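You operate a simulated robot arm through the tools that you are given. There is no shell and no other tool. Be economical: measure what you need, move in short steps, check, and stop when the job is done.

The job below is to be done with a simulated two-armed robot. You get a single attempt, and the scene is never put back.

TASK
Switch the valve 2 breaker off and the fan breaker on; lock the door shut and reset.

The check looks at the end state, three seconds after you hand in, the way a careful person would. Anything else that was tipped, shoved, dropped, spilled or broken makes it a failure.

THE ROBOT
Two 7-joint arms with two-finger grippers on one trunk, on a base that drives. Base frame: it is fixed to the floor where the robot stands at the start and does not move with it; the origin is under the middle of the robot, x ahead of it, y to its left, z up. Units: m, degrees, N and s.
The left shoulder is at the start at [0.024, 0.162, 1.357], the right one opposite. With the tool pointing down near the work surface each hand reaches from about 0.2 to 0.7 m from the robot's upright axis, wherever it stands, measured 20 degrees to its own side. Places, roughly: cabinet door [0.7, 0.2, 1.3]; door lock [0.7, 0, 1.3]; fan breaker lever [1, 0.2, 1.4]; red main switch [0.9, 0.4, 1.2]; valve one breaker lever [0.9, 0.3, 1.4]; valve two breaker lever [1, 0.3, 1.4]. Payload 2.45 kg a hand.
The TCP of each hand is the grasp point between the finger pads, 0.026 m short of the fingertips. In the tool frame z runs along the fingers and y along their closing line. The gripper opens to 0.096 m. The gripper's body begins 0.069 m behind the TCP.
Orientation is that of the tool frame in the base frame, as a unit quaternion [x, y, z, w]. With the fingers straight down and closing along the base's y, the tool's x points along the base's -x, its y along +y and its z along -z.

THE INTERFACE
- The arms move only by the tool jog_arm. It takes "left_targets", "right_targets" or both (then of equal length, played together; a hand with none holds still); each is a list of rows, each a list of 3 entries, a list of its own where there are three numbers: the turn, a rotation vector about the tool's x, y, z in units of 6 degrees (1.0 is 6 degrees), then the shift along the tool's x, y, z in units of 20 mm (1.0 is 20 mm), then the closure in counts, from 0 (fully open) to 255 (shut). In form: [[[wx, wy, wz], [x, y, z], grip], ...]. A call has 1 to 10 rows; each row shifts and turns the commanded pose from where the row before left it, along the tool's axes as they then stand. A call with a number of a shift or a turn outside -1 to 1 is refused whole. Each row takes 0.2 s and may step no farther than 0.05 m and 8.6 degrees from the row before; otherwise, or with a gripper value out of range, the whole call is refused. A pose out of reach is approached as far as the arm can. The call stops where the force on the tool passes 70 N (or 10 N more than at its start, if that is more) or the arm is blocked; 0.2 s more then pass. Each finger halts on what it meets, pressing with about 30 N; the grip force reading is that of the motor and also rises with nothing between the fingers. The clock runs only during rows and for 0.2 s after the last one: add rows that do not move to give the fingers time. It gives the time, the measured TCP pose, the force on the tool (base axes), the opening and the grip force at its end, in the units of the frame above (readings bear some noise), with the torque about the TCP (base axes, N m) and any sound that the robot's microphone picked up, and new pictures: "views" is both (left out), scene, wrist or none (wrist: the cameras of the hands that moved).
- Cameras (640 x 400 px; columns grow to the right, rows downward): "scene" is now at [0.0719, 0.018, 1.8453]; the picture's right is [0.24, -0.97, 0.00], its down [-0.67, -0.16, -0.72] and it looks along [0.70, 0.17, -0.69] (base axes); focal length 290 px, centre (320, 200). "left" rides on the left gripper at [0.082, -0.003, -0.098] in its tool frame; the picture's right is [0.04, 1.00, 0.00], its down [-0.73, 0.03, -0.68] and it looks along [-0.68, 0.03, 0.73] (tool axes); focal length 256 px, centre (320, 200). "right" rides on the right gripper at [0.082, 0.003, -0.098] in its tool frame; the picture's right is [-0.04, 1.00, 0.00], its down [-0.73, -0.03, -0.68] and it looks along [-0.68, -0.03, 0.73] (tool axes); focal length 256 px, centre (320, 200). There is no depth. A picture from a camera that has moved, and an enlarged one, comes with that camera's place and axes in the base frame and with its lens. The place of the scene camera against the robot may be out by one fixed shift of up to 0.012 m in any direction.
- raise_lower(by): slides the trunk up (or, below 0, down) by that many m; the arms and the scene camera ride with it, the base frame stays. It gives what a move gives, with no picture.
- drive_base(legs): drives the robot by 1 to 6 legs, each [ahead, left, turn to the left] in m, m and degrees, along the robot's own axes; the way and the turn of a leg run together, so that a leg with both is an arc; at most 1.5 m and 180 degrees a leg. The arms and the cameras ride along, it lands a little off, and it stops where it bumps. It gives what a move gives, and a new picture of the scene camera.
- pan_tilt(pan, tilt): turns the head with the scene camera to pan (to the left, within 120 degrees either way) and tilt (down, from -29 to 69), counted from straight ahead of the robot. It gives what a move gives, and a new picture of the scene camera.
- inspect(camera, box): a new picture of the part [left, top, right, bottom] of that camera's present view, enlarged. It takes no simulated time.
- finish_job(): hands the job in; it is judged then, once.

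Work in short steps. Places have to be worked out from the pictures, the camera data and where the tool is seen: move nearer, look again, correct. Check each grasp and each placing, and mend what went wrong. You have 120 turns and 260 pictures in all, those below and enlarged ones among them. Open the grippers and draw the arms clear of the work before you hand the job in, unless the task says otherwise; then end with one line.

The tools are called after "Emit:" as name(argument=value, ...) on one line, values as JSON. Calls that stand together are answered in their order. jog_arm: Moves the arms, as the interface text tells. Its arguments: {"type":"object","properties":{"left_targets":{"type":"array","items":{"type":"array"}},"right_targets":{"type":"array","items":{"type":"array"}},"views":{"type":"string","enum":["both","scene","wrist","none"]}},"required":[]} The other tools are called the same way: raise_lower (by) slides the trunk up or down; drive_base (legs) drives the base; pan_tilt (pan, tilt) turns the head that bears the scene camera; inspect (camera, box) takes an enlarged picture of a part of a camera's view; finish_job () hands the job in.

At the start:

```text
clock: 0.0
left_eef_pos: [0.4034, 0.2051, 1.5562]
left_tool_rot: [-0.001, 1.0, -0.001, -0.002]
left_force: [-0.1, 0.4, 0.2]
left_ft_torque: [0.02, 0.01, 0.0]
left_width: 0.096
left_finger_force: 0.1
right_eef_pos: [0.377, -0.0728, 1.5562]
right_tool_rot: [-0.001, 1.0, 0.0, 0.0]
right_force: [0.7, -0.3, -0.2]
right_ft_torque: [-0.01, -0.04, 0.01]
right_width: 0.0961
right_finger_force: 0.0
trunk travel left (down, up): [-0.525, 0.042]
robot x, y, heading: [0.0022, -0.0025, -0.0]
head pan, tilt: [13.8, 43.4]
```

scene: 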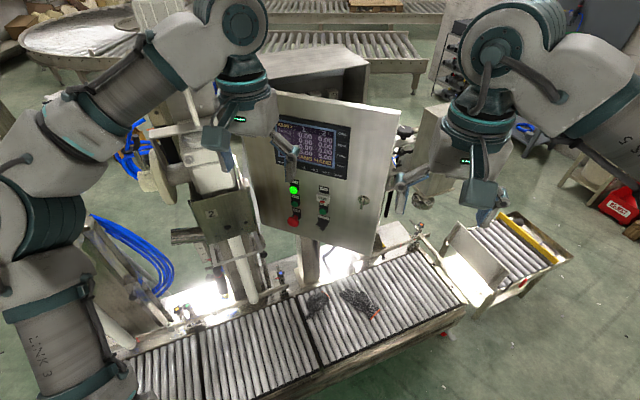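
right: 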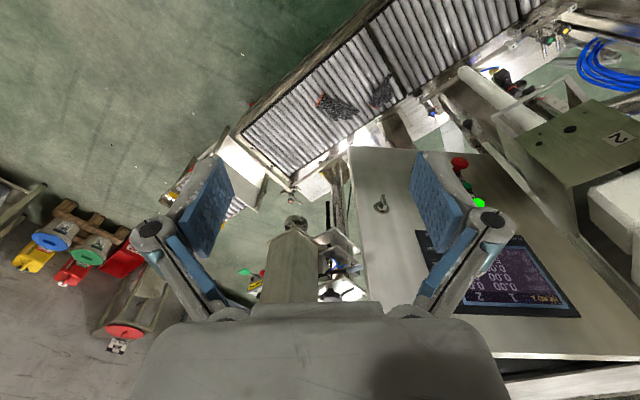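
left: 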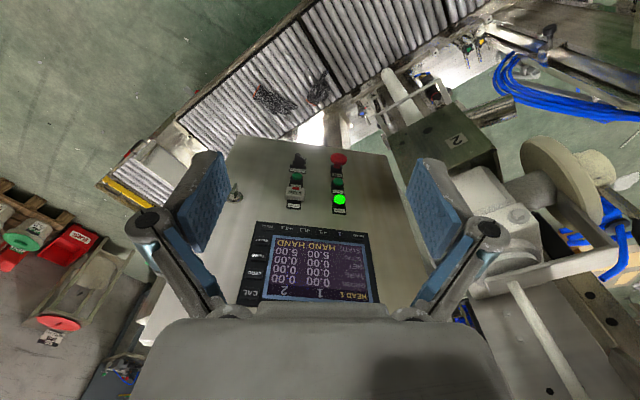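

I'll take closer looks at the cabinet front to see the door, lock and controls.

Emit:
inspect(camera="scene", box=[230, 80, 410, 260])

Emit:
inspect(camera="left", box=[200, 120, 420, 320])

```text
2.22 times, centred on (320, 170) of scene
camera zoom: at [0.0719, 0.018, 1.8453], right [0.24, -0.97, 0.0], down [-0.67, -0.16, -0.72], along [0.7, 0.17, -0.69], focal length 645 px, centre (320, 267)
```

zoom: 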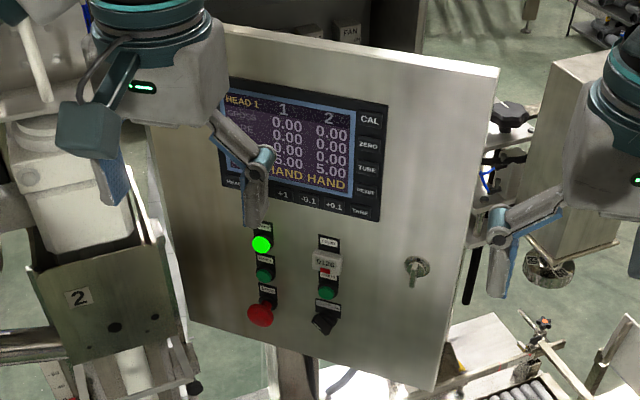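

```text
2.00 times, centred on (310, 220) of left
camera zoom: at [0.3225, 0.2026, 1.6548], right [-0.04, 1.0, 0.0], down [0.73, 0.03, 0.68], along [0.68, 0.03, -0.74], focal length 512 px, centre (340, 160)
```

zoom: 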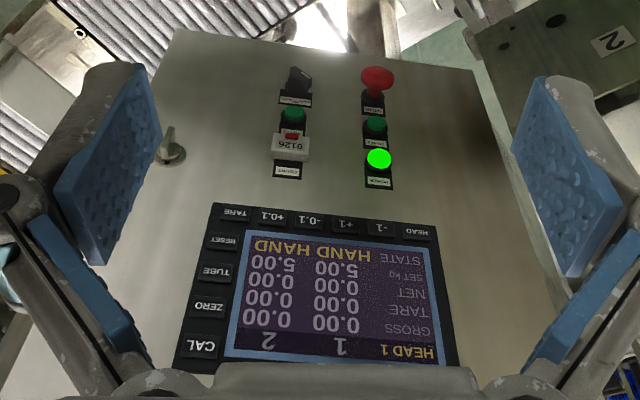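

Zooming on the labels to learn which control is "reset".

Emit:
inspect(camera="left", box=[280, 145, 360, 220])

Emit:
inspect(camera="scene", box=[270, 170, 340, 240])

Emit:
inspect(camera="scene", box=[260, 30, 400, 120])

```text
5.33 times, centred on (320, 182) of left
camera zoom: at [0.3225, 0.2026, 1.6548], right [-0.04, 1.0, 0.0], down [0.73, 0.03, 0.68], along [0.68, 0.03, -0.74], focal length 1365 px, centre (320, 293)
```

zoom: 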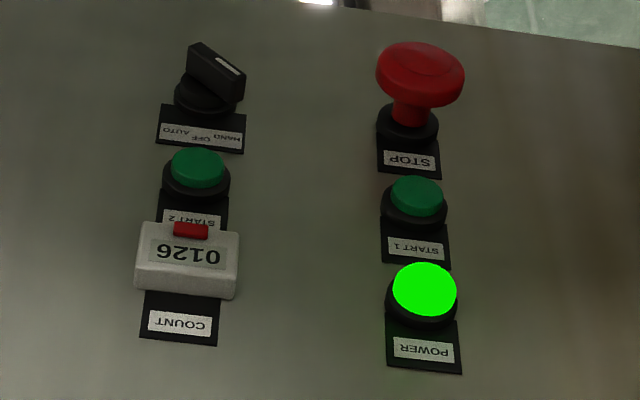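

```text
5.71 times, centred on (305, 205) of scene
camera zoom: at [0.0719, 0.018, 1.8453], right [0.24, -0.97, 0.0], down [-0.67, -0.16, -0.72], along [0.7, 0.17, -0.69], focal length 1658 px, centre (406, 171)
```

zoom: 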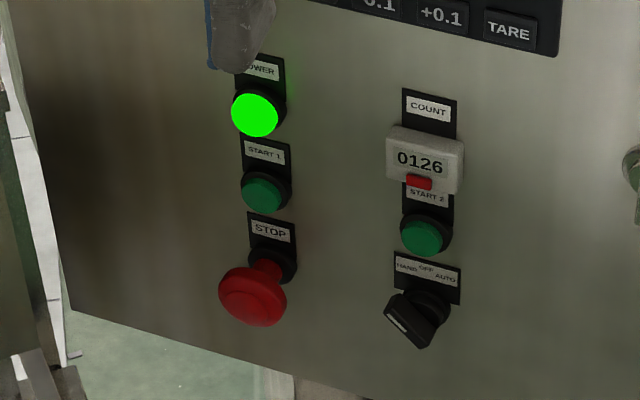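

```text
4.44 times, centred on (330, 75) of scene
camera zoom: at [0.0719, 0.018, 1.8453], right [0.24, -0.97, 0.0], down [-0.67, -0.16, -0.72], along [0.7, 0.17, -0.69], focal length 1289 px, centre (276, 756)
```

zoom: 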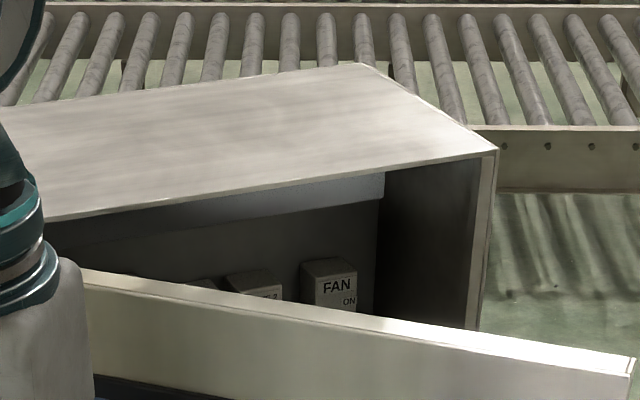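

Emit:
inspect(camera="left", box=[230, 215, 390, 315])

Emit:
jog_arm(left_targets=[[[0, 0, 0], [0.6, 1, -0.5], 0], [[0, 0, 0], [0.6, 1, -0.5], 0], [[0, 0, 0], [0, 1, 0], 0], [[0, 0, 0], [0, 1, 0], 0], [[0, 0, 0], [0, 1, 0], 0], [[0, 0, 0], [0, 1, 0], 0]], right_targets=[[[0, 0, 0], [0.6, -1, -0.5], 0], [[0, 0, 0], [0.6, -1, -0.5], 0], [[0, 0, 0], [0, -1, 0], 0], [[0, 0, 0], [0, -1, 0], 0], [[0, 0, 0], [0, -1, 0], 0], [[0, 0, 0], [0, -1, 0], 0]], views="scene")

```text
4.00 times, centred on (310, 265) of left
camera zoom: at [0.3225, 0.2026, 1.6548], right [-0.04, 1.0, 0.0], down [0.73, 0.03, 0.68], along [0.68, 0.03, -0.74], focal length 1024 px, centre (360, -60)
```

zoom: 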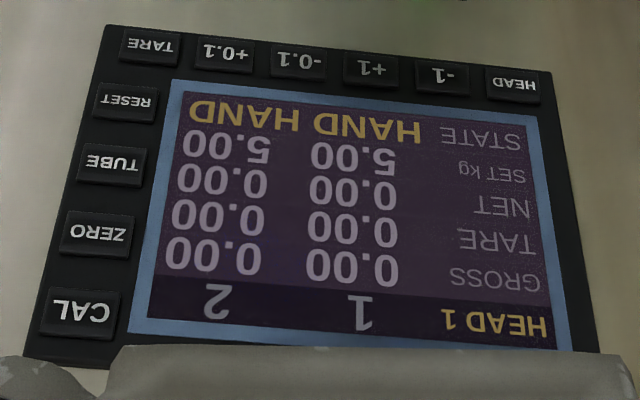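

```text
clock: 1.4
left_eef_pos: [0.3754, 0.3269, 1.578]
left_tool_rot: [0.001, 1.0, -0.001, 0.001]
left_force: [0.0, 0.1, 0.1]
left_ft_torque: [0.0, -0.02, -0.03]
left_width: 0.096
left_finger_force: 0.0
right_eef_pos: [0.3472, -0.1937, 1.5759]
right_tool_rot: [-0.001, 1.0, 0.001, 0.002]
right_force: [0.1, 0.5, 1.3]
right_ft_torque: [0.03, 0.02, 0.01]
right_width: 0.0962
right_finger_force: 0.1
trunk travel left (down, up): [-0.525, 0.042]
robot x, y, heading: [-0.0004, -0.0014, -0.2]
head pan, tilt: [13.8, 43.4]
camera scene: at [0.0685, 0.0172, 1.8455], right [0.24, -0.97, 0.0], down [-0.67, -0.16, -0.73], along [0.71, 0.17, -0.69], focal length 290 px, centre (320, 200)
```

scene: 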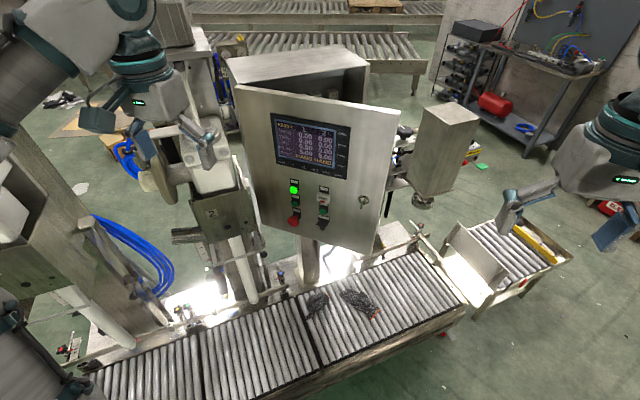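

The door is ajar roughly 45° with its hinge at the left; the cabinet faces my right-front. I look down to see how the base sits against the conveyor.

Emit:
pan_tilt(pan=0, tilt=69)

Emit:
pan_tilt(pan=-30, tilt=50)

```text
clock: 2.3
left_eef_pos: [0.3774, 0.3259, 1.5763]
left_tool_rot: [-0.001, 1.0, 0.0, 0.001]
left_force: [0.2, -0.4, 1.0]
left_ft_torque: [0.0, 0.0, 0.0]
left_width: 0.0958
left_finger_force: 0.1
right_eef_pos: [0.3489, -0.1936, 1.5766]
right_tool_rot: [0.0, 1.0, 0.0, 0.001]
right_force: [0.3, 0.8, 0.4]
right_ft_torque: [0.01, 0.05, -0.02]
right_width: 0.096
right_finger_force: 0.1
trunk travel left (down, up): [-0.525, 0.042]
robot x, y, heading: [-0.0026, 0.0015, 0.1]
head pan, tilt: [0.0, 68.8]
camera scene: at [0.0472, -0.0022, 1.8142], right [0.0, -1.0, 0.0], down [-0.93, 0.0, -0.36], along [0.36, 0.0, -0.93], focal length 290 px, centre (320, 200)
```

scene: 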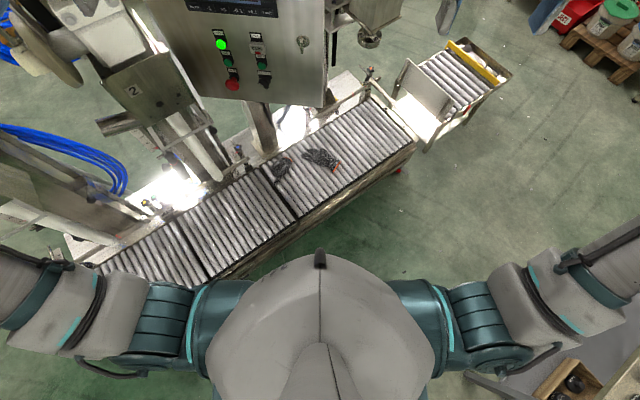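

```text
clock: 3.2
left_eef_pos: [0.3758, 0.3264, 1.5772]
left_tool_rot: [-0.001, 1.0, -0.002, 0.0]
left_force: [-1.0, -0.4, -0.6]
left_ft_torque: [0.0, -0.02, -0.04]
left_width: 0.0961
left_finger_force: 0.1
right_eef_pos: [0.3484, -0.1939, 1.576]
right_tool_rot: [0.0, 1.0, 0.0, 0.001]
right_force: [0.4, -0.2, 0.3]
right_ft_torque: [0.0, 0.0, -0.03]
right_width: 0.0959
right_finger_force: 0.1
trunk travel left (down, up): [-0.525, 0.042]
robot x, y, heading: [-0.0041, -0.0002, -0.1]
head pan, tilt: [-30.0, 50.0]
camera scene: at [0.0576, -0.0406, 1.8361], right [-0.5, -0.87, 0.0], down [-0.67, 0.38, -0.64], along [0.55, -0.32, -0.77], focal length 290 px, centre (320, 200)
```

scene: 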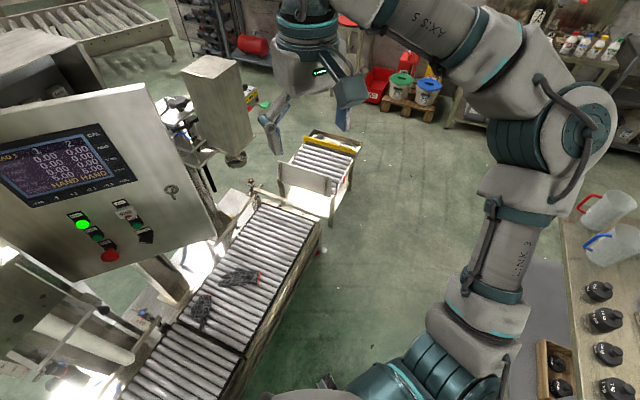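

Checking the left side for clearance before turning the base.

Emit:
pan_tilt(pan=60, tilt=40)

Emit:
pan_tilt(pan=-70, tilt=45)

```text
clock: 4.9
left_eef_pos: [0.3765, 0.3264, 1.5773]
left_tool_rot: [-0.001, 1.0, -0.001, 0.0]
left_force: [-0.2, -0.8, 0.2]
left_ft_torque: [0.0, -0.01, 0.02]
left_width: 0.096
left_finger_force: 0.0
right_eef_pos: [0.3493, -0.1933, 1.5756]
right_tool_rot: [0.0, 1.0, 0.0, 0.002]
right_force: [0.1, -0.3, 0.1]
right_ft_torque: [-0.01, 0.03, -0.01]
right_width: 0.0958
right_finger_force: 0.0
trunk travel left (down, up): [-0.525, 0.042]
robot x, y, heading: [-0.0015, -0.0032, -0.2]
head pan, tilt: [60.0, 40.0]
camera scene: at [0.0335, 0.0716, 1.8503], right [0.87, -0.5, 0.0], down [-0.32, -0.56, -0.76], along [0.38, 0.66, -0.64], focal length 290 px, centre (320, 200)
```

scene: 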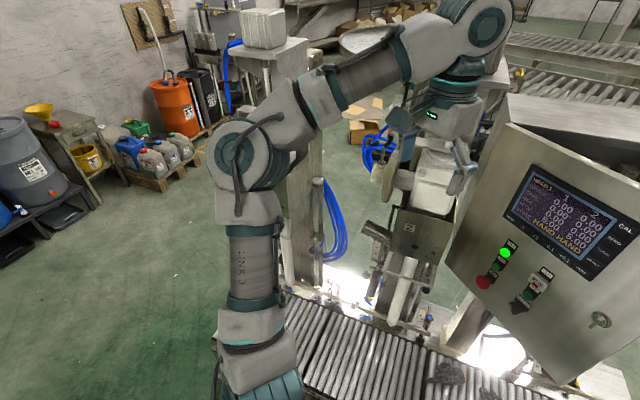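

```text
clock: 7.0
left_eef_pos: [0.3772, 0.3269, 1.5759]
left_tool_rot: [-0.001, 1.0, -0.001, 0.0]
left_force: [0.0, -0.4, -0.8]
left_ft_torque: [-0.02, 0.02, -0.02]
left_width: 0.0961
left_finger_force: 0.0
right_eef_pos: [0.3496, -0.1933, 1.5766]
right_tool_rot: [0.0, 1.0, 0.0, 0.0]
right_force: [-0.7, -0.3, -0.2]
right_ft_torque: [-0.02, -0.02, 0.01]
right_width: 0.0958
right_finger_force: 0.1
trunk travel left (down, up): [-0.525, 0.042]
robot x, y, heading: [0.0001, -0.0003, -0.1]
head pan, tilt: [-70.0, 45.0]
camera scene: at [0.0187, -0.0787, 1.8432], right [-0.94, -0.34, 0.0], down [-0.24, 0.66, -0.71], along [0.24, -0.66, -0.71], focal length 290 px, centre (320, 200)
```

scene: 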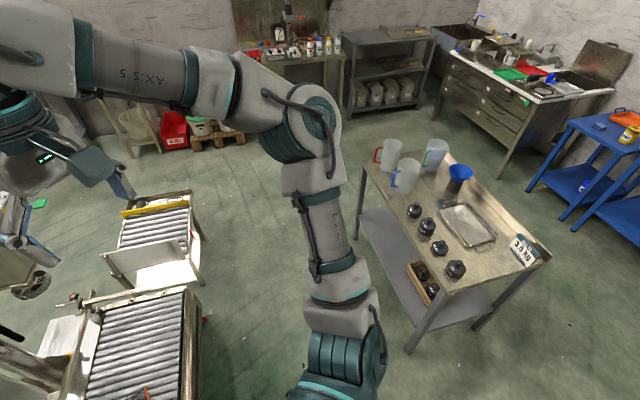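

The way parallel to the conveyor (ahead-right) is clear. I drive there and then turn left 35° to face the cabinet squarely, head turned toward the cabinet.

Emit:
drive_base(legs=[[0.18, -0.3, 0], [0, 0, 35]])

Emit:
pan_tilt(pan=0, tilt=35)

```text
clock: 11.0
left_eef_pos: [0.3267, 0.1523, 1.5823]
left_tool_rot: [-0.301, 0.954, 0.01, -0.004]
left_force: [-0.3, -0.6, 1.1]
left_ft_torque: [0.09, 0.07, 0.0]
left_width: 0.0959
left_finger_force: 0.1
right_eef_pos: [0.6017, -0.2878, 1.5708]
right_tool_rot: [-0.301, 0.954, 0.01, -0.005]
right_force: [1.7, -0.2, 0.2]
right_ft_torque: [0.02, 0.1, -0.02]
right_width: 0.0961
right_finger_force: 0.0
trunk travel left (down, up): [-0.525, 0.042]
robot x, y, heading: [0.186, -0.3038, 35.3]
head pan, tilt: [-70.0, 45.0]
camera scene: at [0.272, -0.3964, 1.8407], right [-0.57, -0.82, 0.0], down [-0.59, 0.42, -0.69], along [0.57, -0.39, -0.72], focal length 290 px, centre (320, 200)
```

scene: 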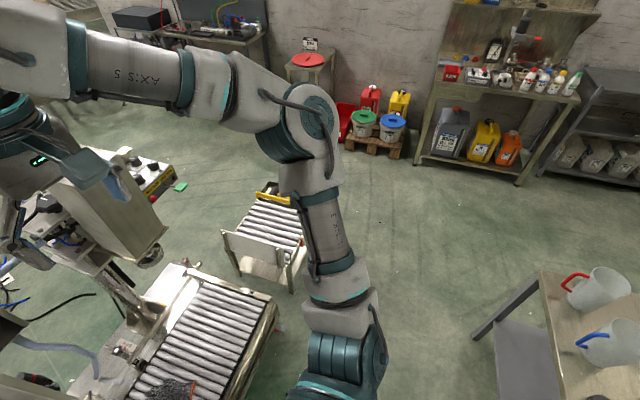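

```text
clock: 12.4
left_eef_pos: [0.2802, 0.2102, 1.5691]
left_tool_rot: [-0.302, 0.953, -0.011, 0.005]
left_force: [0.1, -0.8, -0.6]
left_ft_torque: [0.04, -0.01, 0.0]
left_width: 0.096
left_finger_force: 0.0
right_eef_pos: [0.5547, -0.2296, 1.5809]
right_tool_rot: [-0.302, 0.953, -0.011, 0.003]
right_force: [0.2, -0.4, -0.4]
right_ft_torque: [0.05, 0.04, 0.04]
right_width: 0.0959
right_finger_force: 0.0
trunk travel left (down, up): [-0.525, 0.042]
robot x, y, heading: [0.1809, -0.3007, 35.3]
head pan, tilt: [0.0, 35.0]
camera scene: at [0.2264, -0.2324, 1.8574], right [0.58, -0.82, 0.02], down [-0.46, -0.34, -0.82], along [0.67, 0.46, -0.58], focal length 290 px, centre (320, 200)
```

scene: 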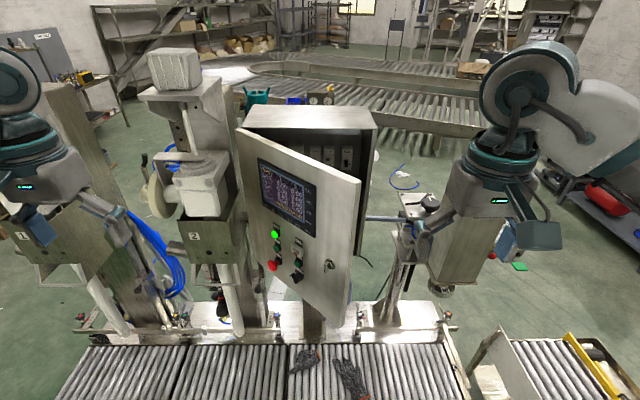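

Cabinet now squarely ahead. Zooming at the interior.

Emit:
inspect(camera="scene", box=[270, 120, 390, 200])

Emit:
inspect(camera="scene", box=[220, 90, 400, 330])

```text
5.00 times, centred on (330, 160) of scene
camera zoom: at [0.2264, -0.2324, 1.8574], right [0.58, -0.82, 0.02], down [-0.46, -0.34, -0.82], along [0.67, 0.46, -0.58], focal length 1450 px, centre (270, 400)
```

zoom: 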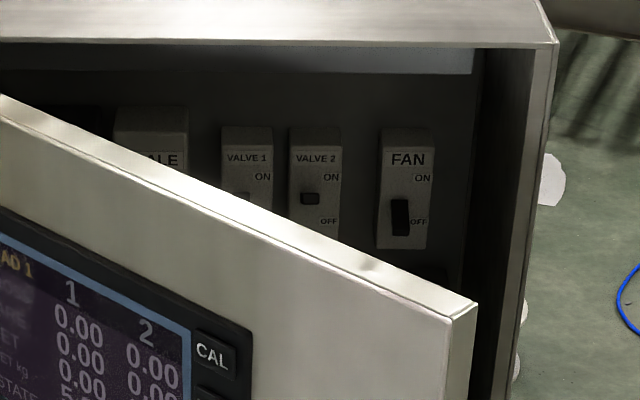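

```text
1.67 times, centred on (310, 210) of scene
camera zoom: at [0.2264, -0.2324, 1.8574], right [0.58, -0.82, 0.02], down [-0.46, -0.34, -0.82], along [0.67, 0.46, -0.58], focal length 484 px, centre (337, 183)
```

zoom: 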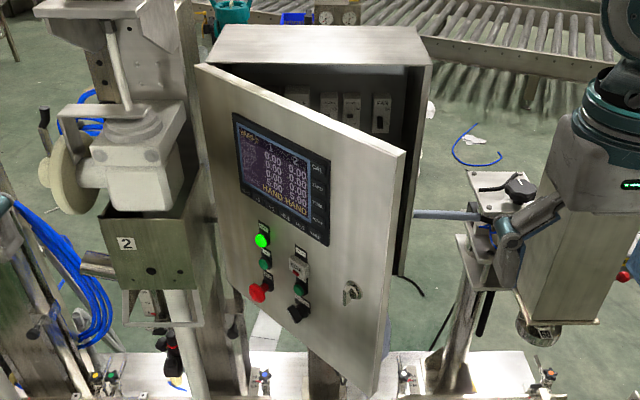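

Triangulating: door free edge ≈ (0.69,-0.01), hinge ≈ (0.72,0.40), top z≈1.547, levers ≈ 0.96 m ahead of the base at z≈1.39; the door must swing wider first. I turn the right hand to point forward (closing its fingers) and move the left hand farther left.

Emit:
jog_arm(right_targets=[[[0, -1, 0], [-0.68, 0, 0.44], 255], [[0, -1, 0], [-0.63, 0, 0.5], 255], [[0, -1, 0], [-0.57, 0, 0.57], 255], [[0, -1, 0], [-0.51, 0, 0.62], 255], [[0, -1, 0], [-0.44, 0, 0.67], 255], [[0, -1, 0], [-0.37, 0, 0.72], 255], [[0, -1, 0], [-0.29, 0, 0.75], 255], [[0, -1, 0], [-0.21, 0, 0.78], 255]], left_targets=[[[0, 0, 0], [0, 0.8, 0], 0], [[0, 0, 0], [0, 0.8, 0], 0], [[0, 0, 0], [0, 0.8, 0], 0], [[0, 0, 0], [0, 0.8, 0], 0], [[0, 0, 0], [0, 0.8, 0], 0], [[0, 0, 0], [0, 0, 0], 0], [[0, 0, 0], [0, 0, 0], 0], [[0, 0, 0], [0, 0, 0], 0]], views="scene")

Emit:
jog_arm(right_targets=[[[0, -1, 0], [-0.13, 0, 0.8], 255], [[0, -1, 0], [-0.05, 0, 0.8], 255], [[0, -1, 0], [0.04, 0, 0.8], 255], [[0, -1, 0], [0.12, 0, 0.8], 255], [[0, -1, 0], [0.2, 0, 0.78], 255], [[0, -1, 0], [0.28, 0, 0.75], 255], [[0, -1, 0], [0.36, 0, 0.72], 255]], views="both")

```text
clock: 14.2
left_eef_pos: [0.2581, 0.2448, 1.5701]
left_tool_rot: [-0.302, 0.953, -0.001, 0.003]
left_force: [0.2, -0.3, 0.9]
left_ft_torque: [0.02, 0.02, 0.01]
left_width: 0.0959
left_finger_force: 0.1
left hand out of reach, approached as far as the arm can: row 5
right_eef_pos: [0.665, -0.1967, 1.5066]
right_tool_rot: [-0.276, 0.87, 0.123, 0.39]
right_force: [-0.2, 0.0, -0.7]
right_ft_torque: [-0.04, 0.01, 0.02]
right_width: 0.0
right_finger_force: 28.7
trunk travel left (down, up): [-0.525, 0.042]
robot x, y, heading: [0.1808, -0.3017, 35.3]
head pan, tilt: [0.0, 35.0]
camera scene: at [0.2646, -0.2846, 1.8575], right [0.57, -0.82, -0.01], down [-0.48, -0.32, -0.82], along [0.66, 0.48, -0.58], focal length 290 px, centre (320, 200)
```

scene: 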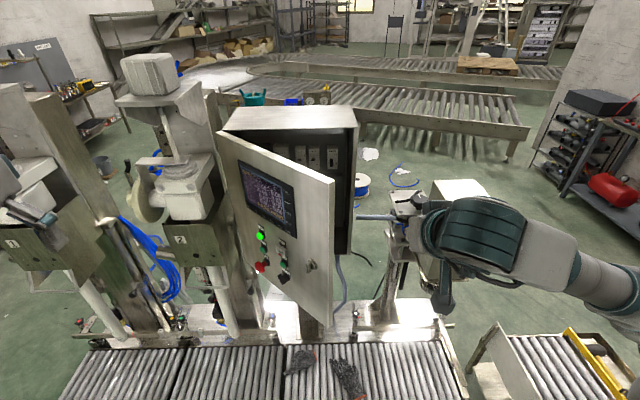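

```text
clock: 16.0
left_eef_pos: [0.2957, 0.1804, 1.5894]
left_tool_rot: [-0.298, 0.954, 0.022, -0.001]
left_force: [1.4, -1.5, 0.7]
left_ft_torque: [0.08, 0.08, 0.0]
left_width: 0.0958
left_finger_force: 0.1
right_eef_pos: [0.7798, -0.2021, 1.4395]
right_tool_rot: [-0.197, 0.677, 0.223, 0.673]
right_force: [1.6, -1.7, -0.7]
right_ft_torque: [0.03, -0.03, 0.29]
right_width: 0.0
right_finger_force: 29.0
trunk travel left (down, up): [-0.525, 0.042]
robot x, y, heading: [0.1905, -0.3176, 35.1]
head pan, tilt: [0.0, 35.0]
stopped in row 7 (right hand): the arm was blocked; the commanded pose is now the measured one
camera scene: at [0.2854, -0.3197, 1.857], right [0.57, -0.82, -0.03], down [-0.48, -0.31, -0.82], along [0.66, 0.48, -0.57], focal length 290 px, centre (320, 200)
camera right: at [0.6953, -0.2542, 1.3565], right [-0.57, 0.82, 0.08], down [-0.53, -0.43, 0.73], along [0.63, 0.37, 0.68], focal length 256 px, centre (320, 200)
```

scene: 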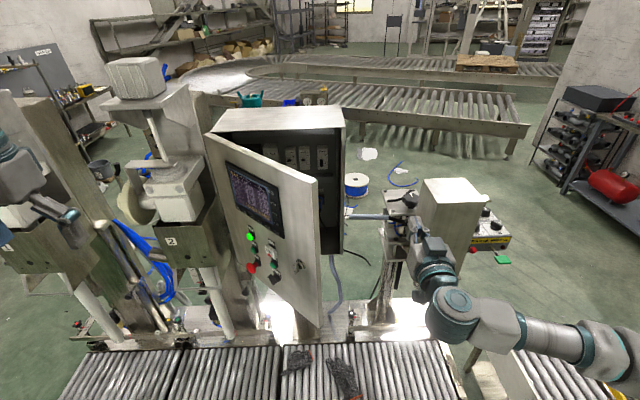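
right: 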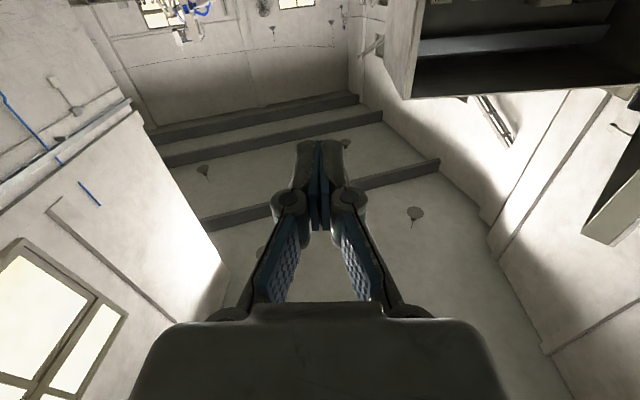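

The robot seems to be leaning (camera roll). I let things rest and read again.

Emit:
jog_arm(right_targets=[[[0, 0, 0], [0, 0, 0], 255], [[0, 0, 0], [0, 0, 0], 255], [[0, 0, 0], [0, 0, 0], 255]], views="scene")

Emit:
inspect(camera="scene", box=[340, 150, 640, 400])

```text
clock: 17.0
left_eef_pos: [0.3102, 0.1582, 1.5932]
left_tool_rot: [-0.297, 0.954, 0.03, -0.003]
left_force: [0.4, -2.5, 0.5]
left_ft_torque: [0.17, 0.12, 0.0]
left_width: 0.0959
left_finger_force: 0.0
right_eef_pos: [0.7906, -0.2228, 1.4363]
right_tool_rot: [-0.191, 0.679, 0.226, 0.672]
right_force: [1.1, -2.2, -0.5]
right_ft_torque: [0.01, -0.02, 0.25]
right_width: 0.0
right_finger_force: 28.3
trunk travel left (down, up): [-0.525, 0.042]
robot x, y, heading: [0.1949, -0.3168, 35.2]
head pan, tilt: [0.0, 35.0]
stopped in row 3 (right hand): the arm was blocked; the commanded pose is now the measured one
camera scene: at [0.2871, -0.32, 1.8571], right [0.57, -0.82, -0.03], down [-0.48, -0.31, -0.82], along [0.66, 0.48, -0.58], focal length 290 px, centre (320, 200)
```

scene: 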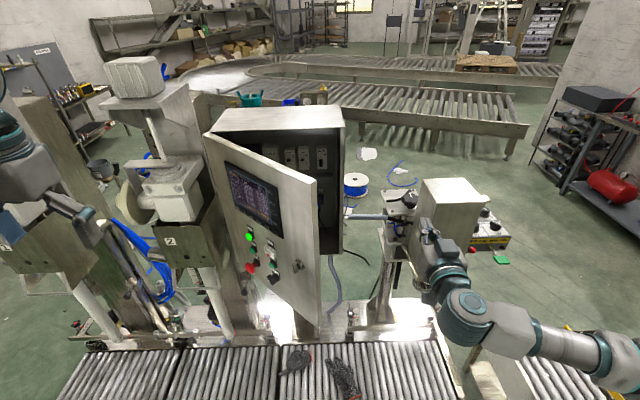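

```text
1.60 times, centred on (490, 275) of scene
camera zoom: at [0.2871, -0.32, 1.8571], right [0.57, -0.82, -0.03], down [-0.48, -0.31, -0.82], along [0.66, 0.48, -0.58], focal length 464 px, centre (48, 80)
```

zoom: 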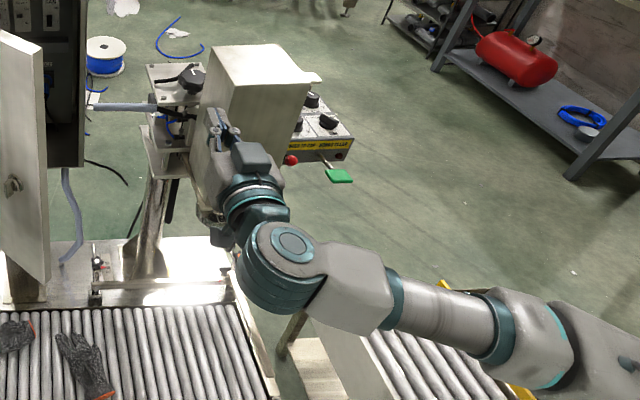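

The robot leans right (left-hand tilt grew to ~3.5°) with the right arm out. I draw the right arm back in and toward the middle to see if the lean goes away.

Emit:
jog_arm(right_targets=[[[0, 0, 0], [0, 0.5, -0.8], 255], [[0, 0, 0], [0, 0.5, -0.8], 255], [[0, 0, 0], [0, 0.5, -0.8], 255]], views="none")

```text
clock: 17.8
left_eef_pos: [0.2957, 0.1763, 1.589]
left_tool_rot: [-0.296, 0.955, 0.023, -0.001]
left_force: [0.5, -0.9, -0.2]
left_ft_torque: [0.04, 0.01, -0.01]
left_width: 0.0961
left_finger_force: 0.1
right_eef_pos: [0.7184, -0.2065, 1.4422]
right_tool_rot: [-0.197, 0.677, 0.222, 0.674]
right_force: [1.4, -0.5, 0.1]
right_ft_torque: [-0.02, -0.02, 0.08]
right_width: 0.0
right_finger_force: 28.3
trunk travel left (down, up): [-0.525, 0.042]
robot x, y, heading: [0.1939, -0.3182, 35.2]
head pan, tilt: [0.0, 35.0]
```

Emit:
jog_arm(right_targets=[[[0, 0, 0], [0, 0, 0], 255], [[0, 0, 0], [0, 0, 0], 255], [[0, 0, 0], [0, 0, 0], 255], [[0, 0, 0], [0, 0, 0], 255], [[0, 0, 0], [0, 0, 0], 255]], views="none")

Emit:
jog_arm(right_targets=[[[0, 0, 0], [0, 0, 0], 255], [[0, 0, 0], [0, 0, 0], 255], [[0, 0, 0], [0, 0, 0], 255]], views="scene")

```text
clock: 19.2
left_eef_pos: [0.2881, 0.1893, 1.5843]
left_tool_rot: [-0.296, 0.955, 0.018, 0.001]
left_force: [-0.5, 0.7, 0.0]
left_ft_torque: [-0.01, -0.03, 0.01]
left_width: 0.0959
left_finger_force: 0.0
right_eef_pos: [0.714, -0.1976, 1.4438]
right_tool_rot: [-0.202, 0.676, 0.219, 0.675]
right_force: [-0.6, -0.7, -0.1]
right_ft_torque: [0.0, -0.01, -0.07]
right_width: 0.0001
right_finger_force: 28.4
trunk travel left (down, up): [-0.525, 0.042]
robot x, y, heading: [0.1934, -0.326, 35.0]
head pan, tilt: [0.0, 35.0]
stopped in row 5 (right hand): the arm was blocked; the commanded pose is now the measured one
```

```text
clock: 20.2
left_eef_pos: [0.2829, 0.1912, 1.5833]
left_tool_rot: [-0.296, 0.955, 0.015, 0.001]
left_force: [0.0, 0.6, 0.1]
left_ft_torque: [-0.04, -0.04, -0.02]
left_width: 0.0959
left_finger_force: 0.1
right_eef_pos: [0.7107, -0.1964, 1.4462]
right_tool_rot: [-0.201, 0.675, 0.215, 0.676]
right_force: [-1.1, -0.3, -0.4]
right_ft_torque: [0.01, 0.02, 0.01]
right_width: 0.0001
right_finger_force: 28.4
trunk travel left (down, up): [-0.525, 0.042]
robot x, y, heading: [0.1955, -0.3243, 35.4]
head pan, tilt: [0.0, 35.0]
stopped in row 3 (right hand): the arm was blocked; the commanded pose is now the measured one
camera scene: at [0.2762, -0.3014, 1.8575], right [0.57, -0.82, -0.01], down [-0.48, -0.32, -0.82], along [0.67, 0.47, -0.58], focal length 290 px, centre (320, 200)
```

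scene: 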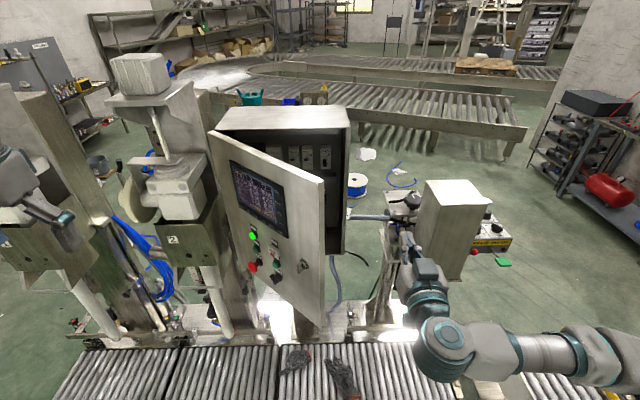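

The arm only sways a little; "blocked" seems to be sway tolerance. Door edge re-measured at (0.696,-0.013). I raise the left hand out of the door's future path and bring the right fingers just right of and beyond the door edge.

Emit:
jog_arm(right_targets=[[[0, 0, 0], [0, 0.9, 0.8], 255], [[0, 0, 0], [0, 0.9, 0.8], 255], [[0, 0, 0], [0, 0.9, 0.8], 255], [[0, 0, 0], [0, 0.9, 0.8], 255], [[0, 0, 0], [0, 0.9, 0.8], 255], [[0, 0, 0], [0, 0.5, 0.8], 255]], left_targets=[[[0, 0, 0], [0.6, 0, -0.8], 0], [[0, 0, 0], [0.6, 0, -0.8], 0], [[0, 0, 0], [0.6, 0, -0.8], 0], [[0, 0, 0], [0.6, 0, -0.8], 0], [[0, 0, 0], [0.6, 0, -0.8], 0], [[0, 0, 0], [0, 0, 0], 0]], views="both")

```text
clock: 21.6
left_eef_pos: [0.2717, 0.2053, 1.5794]
left_tool_rot: [-0.296, 0.955, 0.011, 0.003]
left_force: [-0.2, -0.4, -0.5]
left_ft_torque: [-0.02, -0.02, -0.02]
left_width: 0.0959
left_finger_force: 0.0
left hand out of reach, approached as far as the arm can: row 1, 2, 3, 4, 5
right_eef_pos: [0.7234, -0.0456, 1.4505]
right_tool_rot: [-0.206, 0.674, 0.211, 0.677]
right_force: [-2.1, 1.4, 1.0]
right_ft_torque: [0.02, -0.02, -0.1]
right_width: 0.0
right_finger_force: 28.9
trunk travel left (down, up): [-0.525, 0.042]
robot x, y, heading: [0.1994, -0.3208, 35.0]
head pan, tilt: [0.0, 35.0]
camera scene: at [0.2365, -0.2453, 1.857], right [0.58, -0.82, 0.03], down [-0.46, -0.35, -0.82], along [0.68, 0.46, -0.58], focal length 290 px, centre (320, 200)
camera right: at [0.6401, -0.0988, 1.3665], right [-0.56, 0.82, 0.05], down [-0.55, -0.41, 0.73], along [0.62, 0.38, 0.68], focal length 256 px, centre (320, 200)
camera left: at [0.2066, 0.1541, 1.6769], right [-0.6, 0.8, 0.02], down [0.59, 0.42, 0.69], along [0.54, 0.42, -0.73], focal length 256 px, centre (320, 200)
```

scene: 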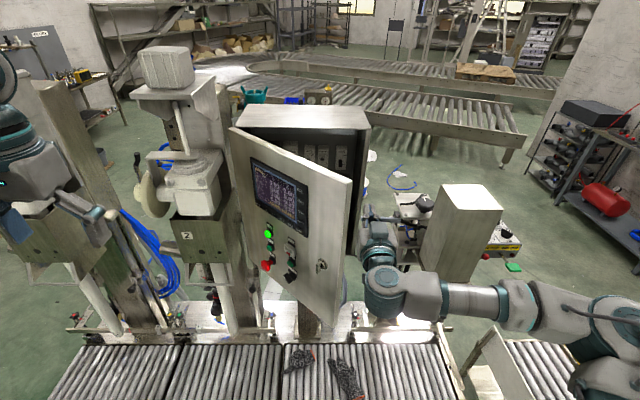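
right: 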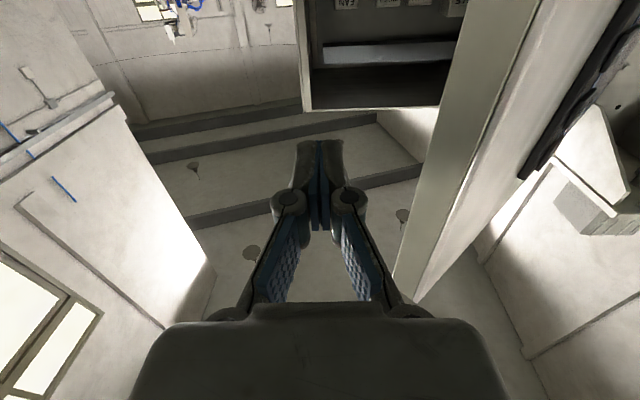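
left: 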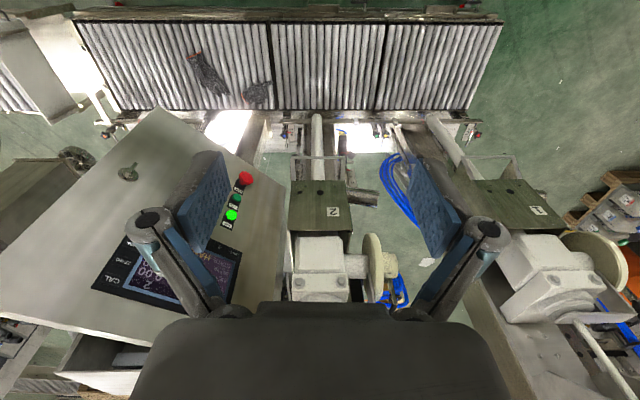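

The right camera shows the fingers to the right of the door edge, past it. I sweep left and back along the door's opening arc.

Emit:
jog_arm(right_targets=[[[0, 0, 0], [0, 0.9, 0], 255], [[0, 0, 0], [0, 0.9, -0.2], 255], [[0, 0, 0], [0, 0.85, -0.7], 255], [[0, 0, 0], [0, 0.85, -0.7], 255], [[0, 0, 0], [0, 0.85, -0.7], 255], [[0, 0, 0], [0, 0.85, -0.7], 255]], views="both")

```text
clock: 22.4
left_eef_pos: [0.2452, 0.2063, 1.5817]
left_tool_rot: [-0.296, 0.955, 0.007, 0.013]
left_force: [-0.4, -1.2, 2.0]
left_ft_torque: [0.17, -0.07, 0.0]
left_width: 0.096
left_finger_force: 0.0
right_eef_pos: [0.6596, -0.0188, 1.4602]
right_tool_rot: [-0.196, 0.67, 0.201, 0.687]
right_force: [-2.1, 1.0, 4.2]
right_ft_torque: [-0.2, 0.32, -0.14]
right_width: 0.0001
right_finger_force: 28.2
trunk travel left (down, up): [-0.525, 0.042]
robot x, y, heading: [0.1974, -0.3209, 34.8]
head pan, tilt: [0.0, 35.0]
stopped in row 4 (right hand): the force on the tool passed its limit at 112 N (the readings are from after the stop); the commanded pose is now the measured one
camera scene: at [0.2342, -0.2847, 1.8583], right [0.57, -0.82, 0.01], down [-0.46, -0.33, -0.83], along [0.68, 0.47, -0.56], focal length 290 px, centre (320, 200)
camera right: at [0.5774, -0.07, 1.3752], right [-0.54, 0.84, 0.04], down [-0.57, -0.4, 0.72], along [0.62, 0.36, 0.7], focal length 256 px, centre (320, 200)
```

scene: 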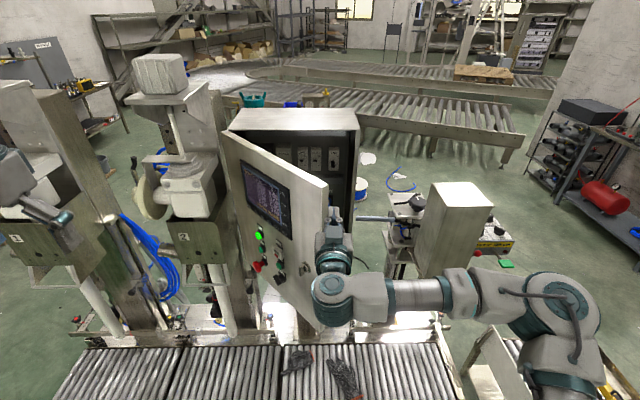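
right: 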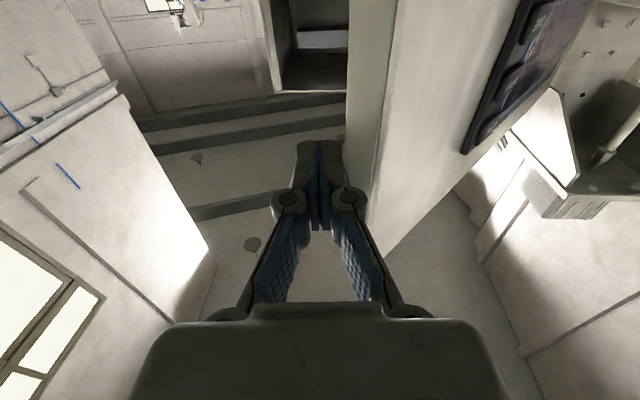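

Contact came too briskly and only the fingertips are at the edge. I go slightly right, deeper forward, then gently left.

Emit:
jog_arm(right_targets=[[[0, 0, 0], [0, -0.6, 0], 255], [[0, 0, 0], [0, 0, 0.9], 255], [[0, 0, 0], [0, 0, 0.9], 255], [[0, 0, 0], [0, 0, 0.9], 255], [[0, 0, 0], [0, 0, 0.9], 255], [[0, 0, 0], [0, 0, 0], 255]], views="both")

```text
clock: 23.8
left_eef_pos: [0.2688, 0.1987, 1.5823]
left_tool_rot: [-0.297, 0.955, 0.01, 0.006]
left_force: [-0.4, 0.8, 0.9]
left_ft_torque: [0.0, -0.03, -0.03]
left_width: 0.0961
left_finger_force: 0.1
right_eef_pos: [0.7533, -0.0027, 1.4508]
right_tool_rot: [-0.191, 0.679, 0.197, 0.681]
right_force: [1.1, -27.4, -6.1]
right_ft_torque: [0.01, -0.33, 1.6]
right_width: 0.0004
right_finger_force: 28.3
trunk travel left (down, up): [-0.525, 0.042]
robot x, y, heading: [0.1944, -0.3199, 34.9]
head pan, tilt: [0.0, 35.0]
camera scene: at [0.2658, -0.2984, 1.8579], right [0.57, -0.82, -0.01], down [-0.47, -0.32, -0.82], along [0.67, 0.47, -0.57], focal length 290 px, centre (320, 200)
camera right: at [0.6675, -0.0515, 1.3677], right [-0.53, 0.85, 0.05], down [-0.56, -0.39, 0.73], along [0.64, 0.36, 0.68], focal length 256 px, centre (320, 200)
```

scene: 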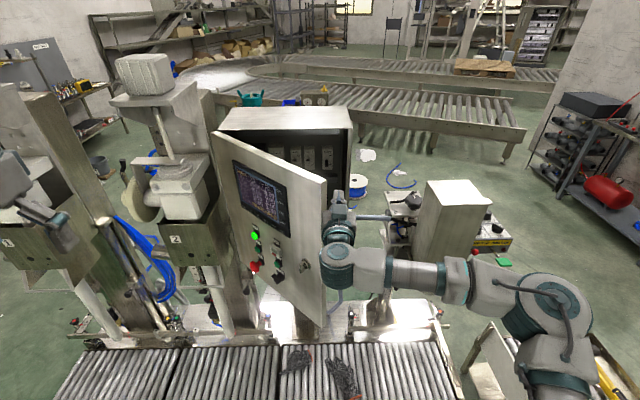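
right: 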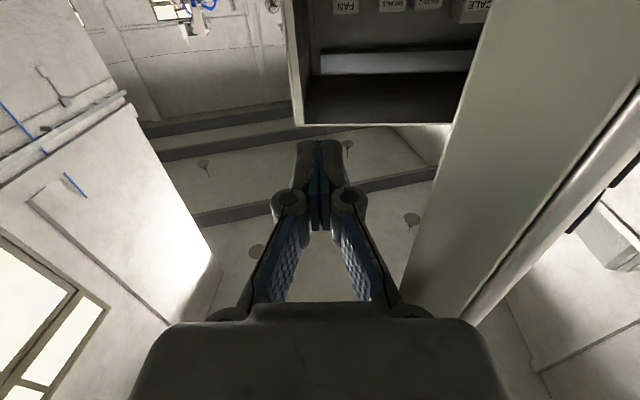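

The fingers are now behind the door, the hand's flank bearing on it (27 N). I push gently left and back.

Emit:
jog_arm(right_targets=[[[0, 0, 0], [0, 0.2, -0.3], 255], [[0, 0, 0], [0, 0.3, -0.4], 255], [[0, 0, 0], [0, 0.3, -0.4], 255], [[0, 0, 0], [0, 0.4, -0.4], 255], [[0, 0, 0], [0, 0.4, -0.4], 255], [[0, 0, 0], [0, 0.4, -0.4], 255], [[0, 0, 0], [0, 0.4, -0.4], 255]], views="both")

```text
clock: 25.4
left_eef_pos: [0.2675, 0.2048, 1.5793]
left_tool_rot: [-0.296, 0.955, 0.01, 0.005]
left_force: [-0.6, -0.2, 0.7]
left_ft_torque: [0.02, 0.02, 0.02]
left_width: 0.096
left_finger_force: 0.0
right_eef_pos: [0.6783, 0.0156, 1.4524]
right_tool_rot: [-0.193, 0.677, 0.199, 0.682]
right_force: [-1.9, -15.3, -3.3]
right_ft_torque: [0.06, -0.22, 0.88]
right_width: 0.0
right_finger_force: 28.5
trunk travel left (down, up): [-0.525, 0.042]
robot x, y, heading: [0.1942, -0.3211, 35.2]
head pan, tilt: [0.0, 35.0]
camera scene: at [0.26, -0.2876, 1.858], right [0.57, -0.82, 0.0], down [-0.47, -0.33, -0.82], along [0.67, 0.47, -0.57], focal length 290 px, centre (320, 200)
camera right: at [0.593, -0.0343, 1.3698], right [-0.53, 0.85, 0.05], down [-0.56, -0.39, 0.73], along [0.63, 0.36, 0.68], focal length 256 px, centre (320, 200)
```

scene: 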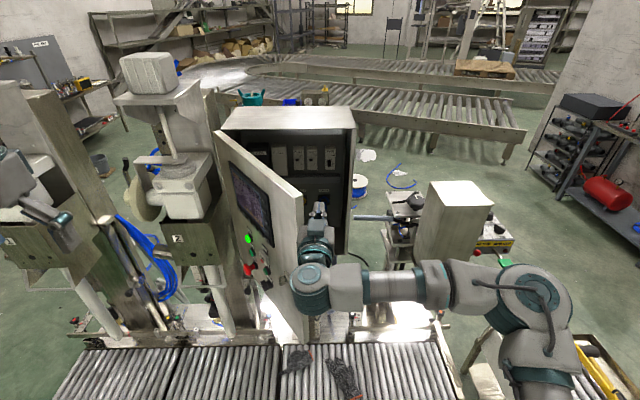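
right: 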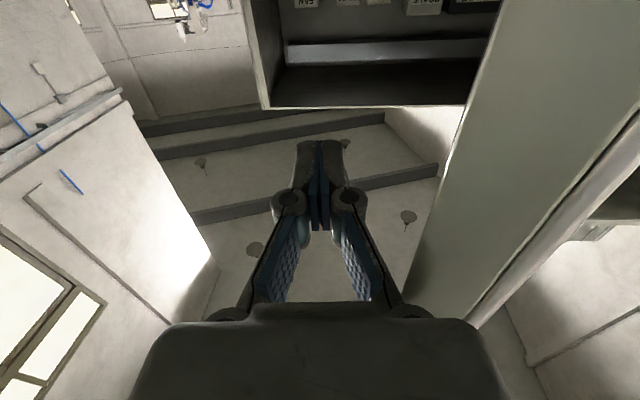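

The door is opening well (now ~57°). Continue mostly leftward.

Emit:
jog_arm(right_targets=[[[0, 0, 0], [0, 0.5, -0.35], 255], [[0, 0, 0], [0, 0.5, -0.35], 255], [[0, 0, 0], [0, 0.5, -0.35], 255], [[0, 0, 0], [0, 0.5, -0.3], 255], [[0, 0, 0], [0, 0.5, -0.3], 255], [[0, 0, 0], [0, 0.5, -0.2], 255], [[0, 0, 0], [0, 0.5, -0.2], 255], [[0, 0, 0], [0, 0.5, -0.2], 255]], views="both")

```text
clock: 27.2
left_eef_pos: [0.2657, 0.2089, 1.5775]
left_tool_rot: [-0.297, 0.955, 0.008, 0.005]
left_force: [-1.0, 0.7, 0.0]
left_ft_torque: [-0.04, 0.0, -0.01]
left_width: 0.0962
left_finger_force: 0.0
right_eef_pos: [0.5975, 0.0624, 1.4526]
right_tool_rot: [-0.193, 0.678, 0.198, 0.681]
right_force: [-2.6, -8.3, 0.5]
right_ft_torque: [-0.01, 0.11, 0.62]
right_width: 0.0002
right_finger_force: 28.2
trunk travel left (down, up): [-0.525, 0.042]
robot x, y, heading: [0.1928, -0.3184, 34.9]
head pan, tilt: [0.0, 35.0]
camera scene: at [0.2583, -0.2822, 1.8579], right [0.57, -0.82, 0.0], down [-0.47, -0.33, -0.82], along [0.67, 0.47, -0.57], focal length 290 px, centre (320, 200)
camera right: at [0.5118, 0.0127, 1.3689], right [-0.53, 0.85, 0.04], down [-0.56, -0.39, 0.73], along [0.63, 0.36, 0.68], focal length 256 px, centre (320, 200)
```

scene: 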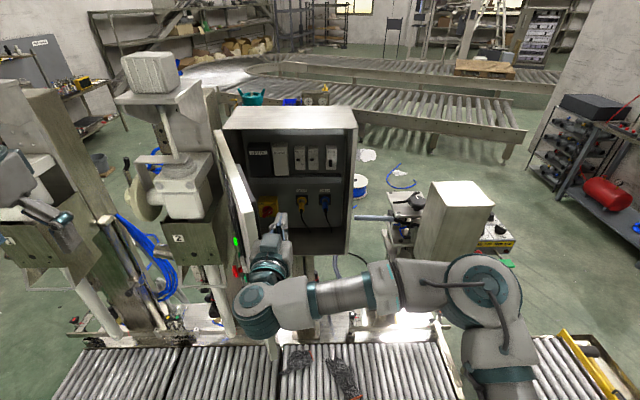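
right: 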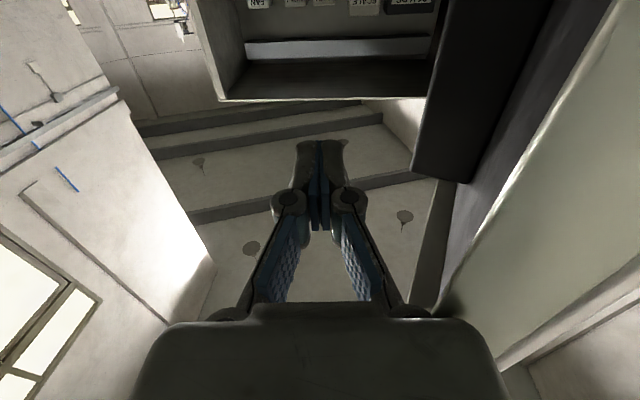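

The door is wide open (~85°). I move the hand right off the door and inspect the interior.

Emit:
jog_arm(right_targets=[[[0, 0, 0], [0, -0.9, 0], 255], [[0, 0, 0], [0, -0.9, 0], 255], [[0, 0, 0], [0, -0.9, 0], 255], [[0, 0, 0], [0, -0.9, 0], 255], [[0, 0, 0], [0, -0.9, 0], 255], [[0, 0, 0], [0, -0.9, 0], 255], [[0, 0, 0], [0, 0, 0], 255], [[0, 0, 0], [0, 0, 0], 255]], views="scene")

Emit:
inspect(camera="scene", box=[230, 130, 350, 230])

Emit:
inspect(camera="scene", box=[290, 140, 350, 180])

```text
clock: 29.0
left_eef_pos: [0.2672, 0.2093, 1.5783]
left_tool_rot: [-0.296, 0.955, 0.007, 0.004]
left_force: [0.1, 0.4, 0.5]
left_ft_torque: [0.0, -0.02, -0.02]
left_width: 0.0961
left_finger_force: 0.0
right_eef_pos: [0.6552, -0.0278, 1.4516]
right_tool_rot: [-0.194, 0.678, 0.197, 0.681]
right_force: [-0.8, 0.4, 0.6]
right_ft_torque: [0.0, 0.02, 0.0]
right_width: 0.0
right_finger_force: 28.3
trunk travel left (down, up): [-0.525, 0.042]
robot x, y, heading: [0.1949, -0.3217, 35.0]
head pan, tilt: [0.0, 35.0]
camera scene: at [0.2598, -0.2796, 1.8578], right [0.57, -0.82, 0.0], down [-0.47, -0.33, -0.82], along [0.67, 0.47, -0.58], focal length 290 px, centre (320, 200)
```

scene: 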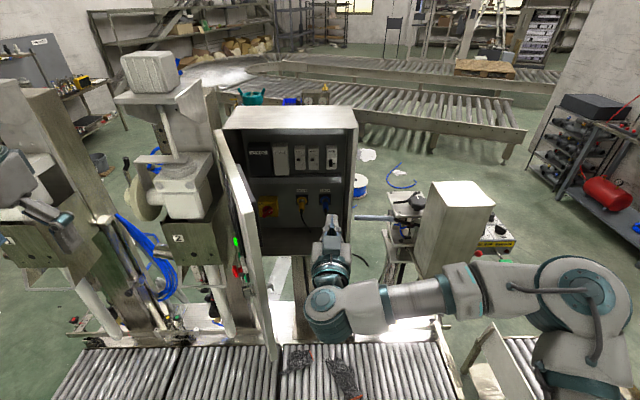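

```text
4.00 times, centred on (290, 180) of scene
camera zoom: at [0.2598, -0.2796, 1.8578], right [0.57, -0.82, 0.0], down [-0.47, -0.33, -0.82], along [0.67, 0.47, -0.58], focal length 1160 px, centre (440, 280)
```

zoom: 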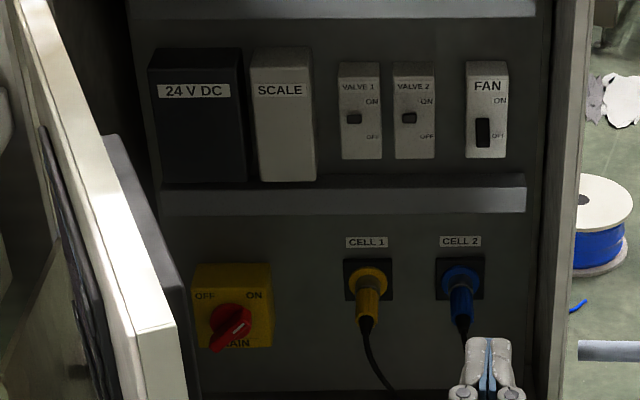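

```text
10.00 times, centred on (320, 160) of scene
camera zoom: at [0.2598, -0.2796, 1.8578], right [0.57, -0.82, 0.0], down [-0.47, -0.33, -0.82], along [0.67, 0.47, -0.58], focal length 2901 px, centre (320, 600)
```

zoom: 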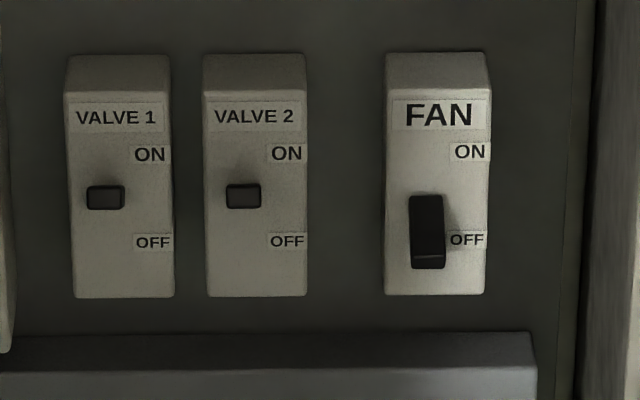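

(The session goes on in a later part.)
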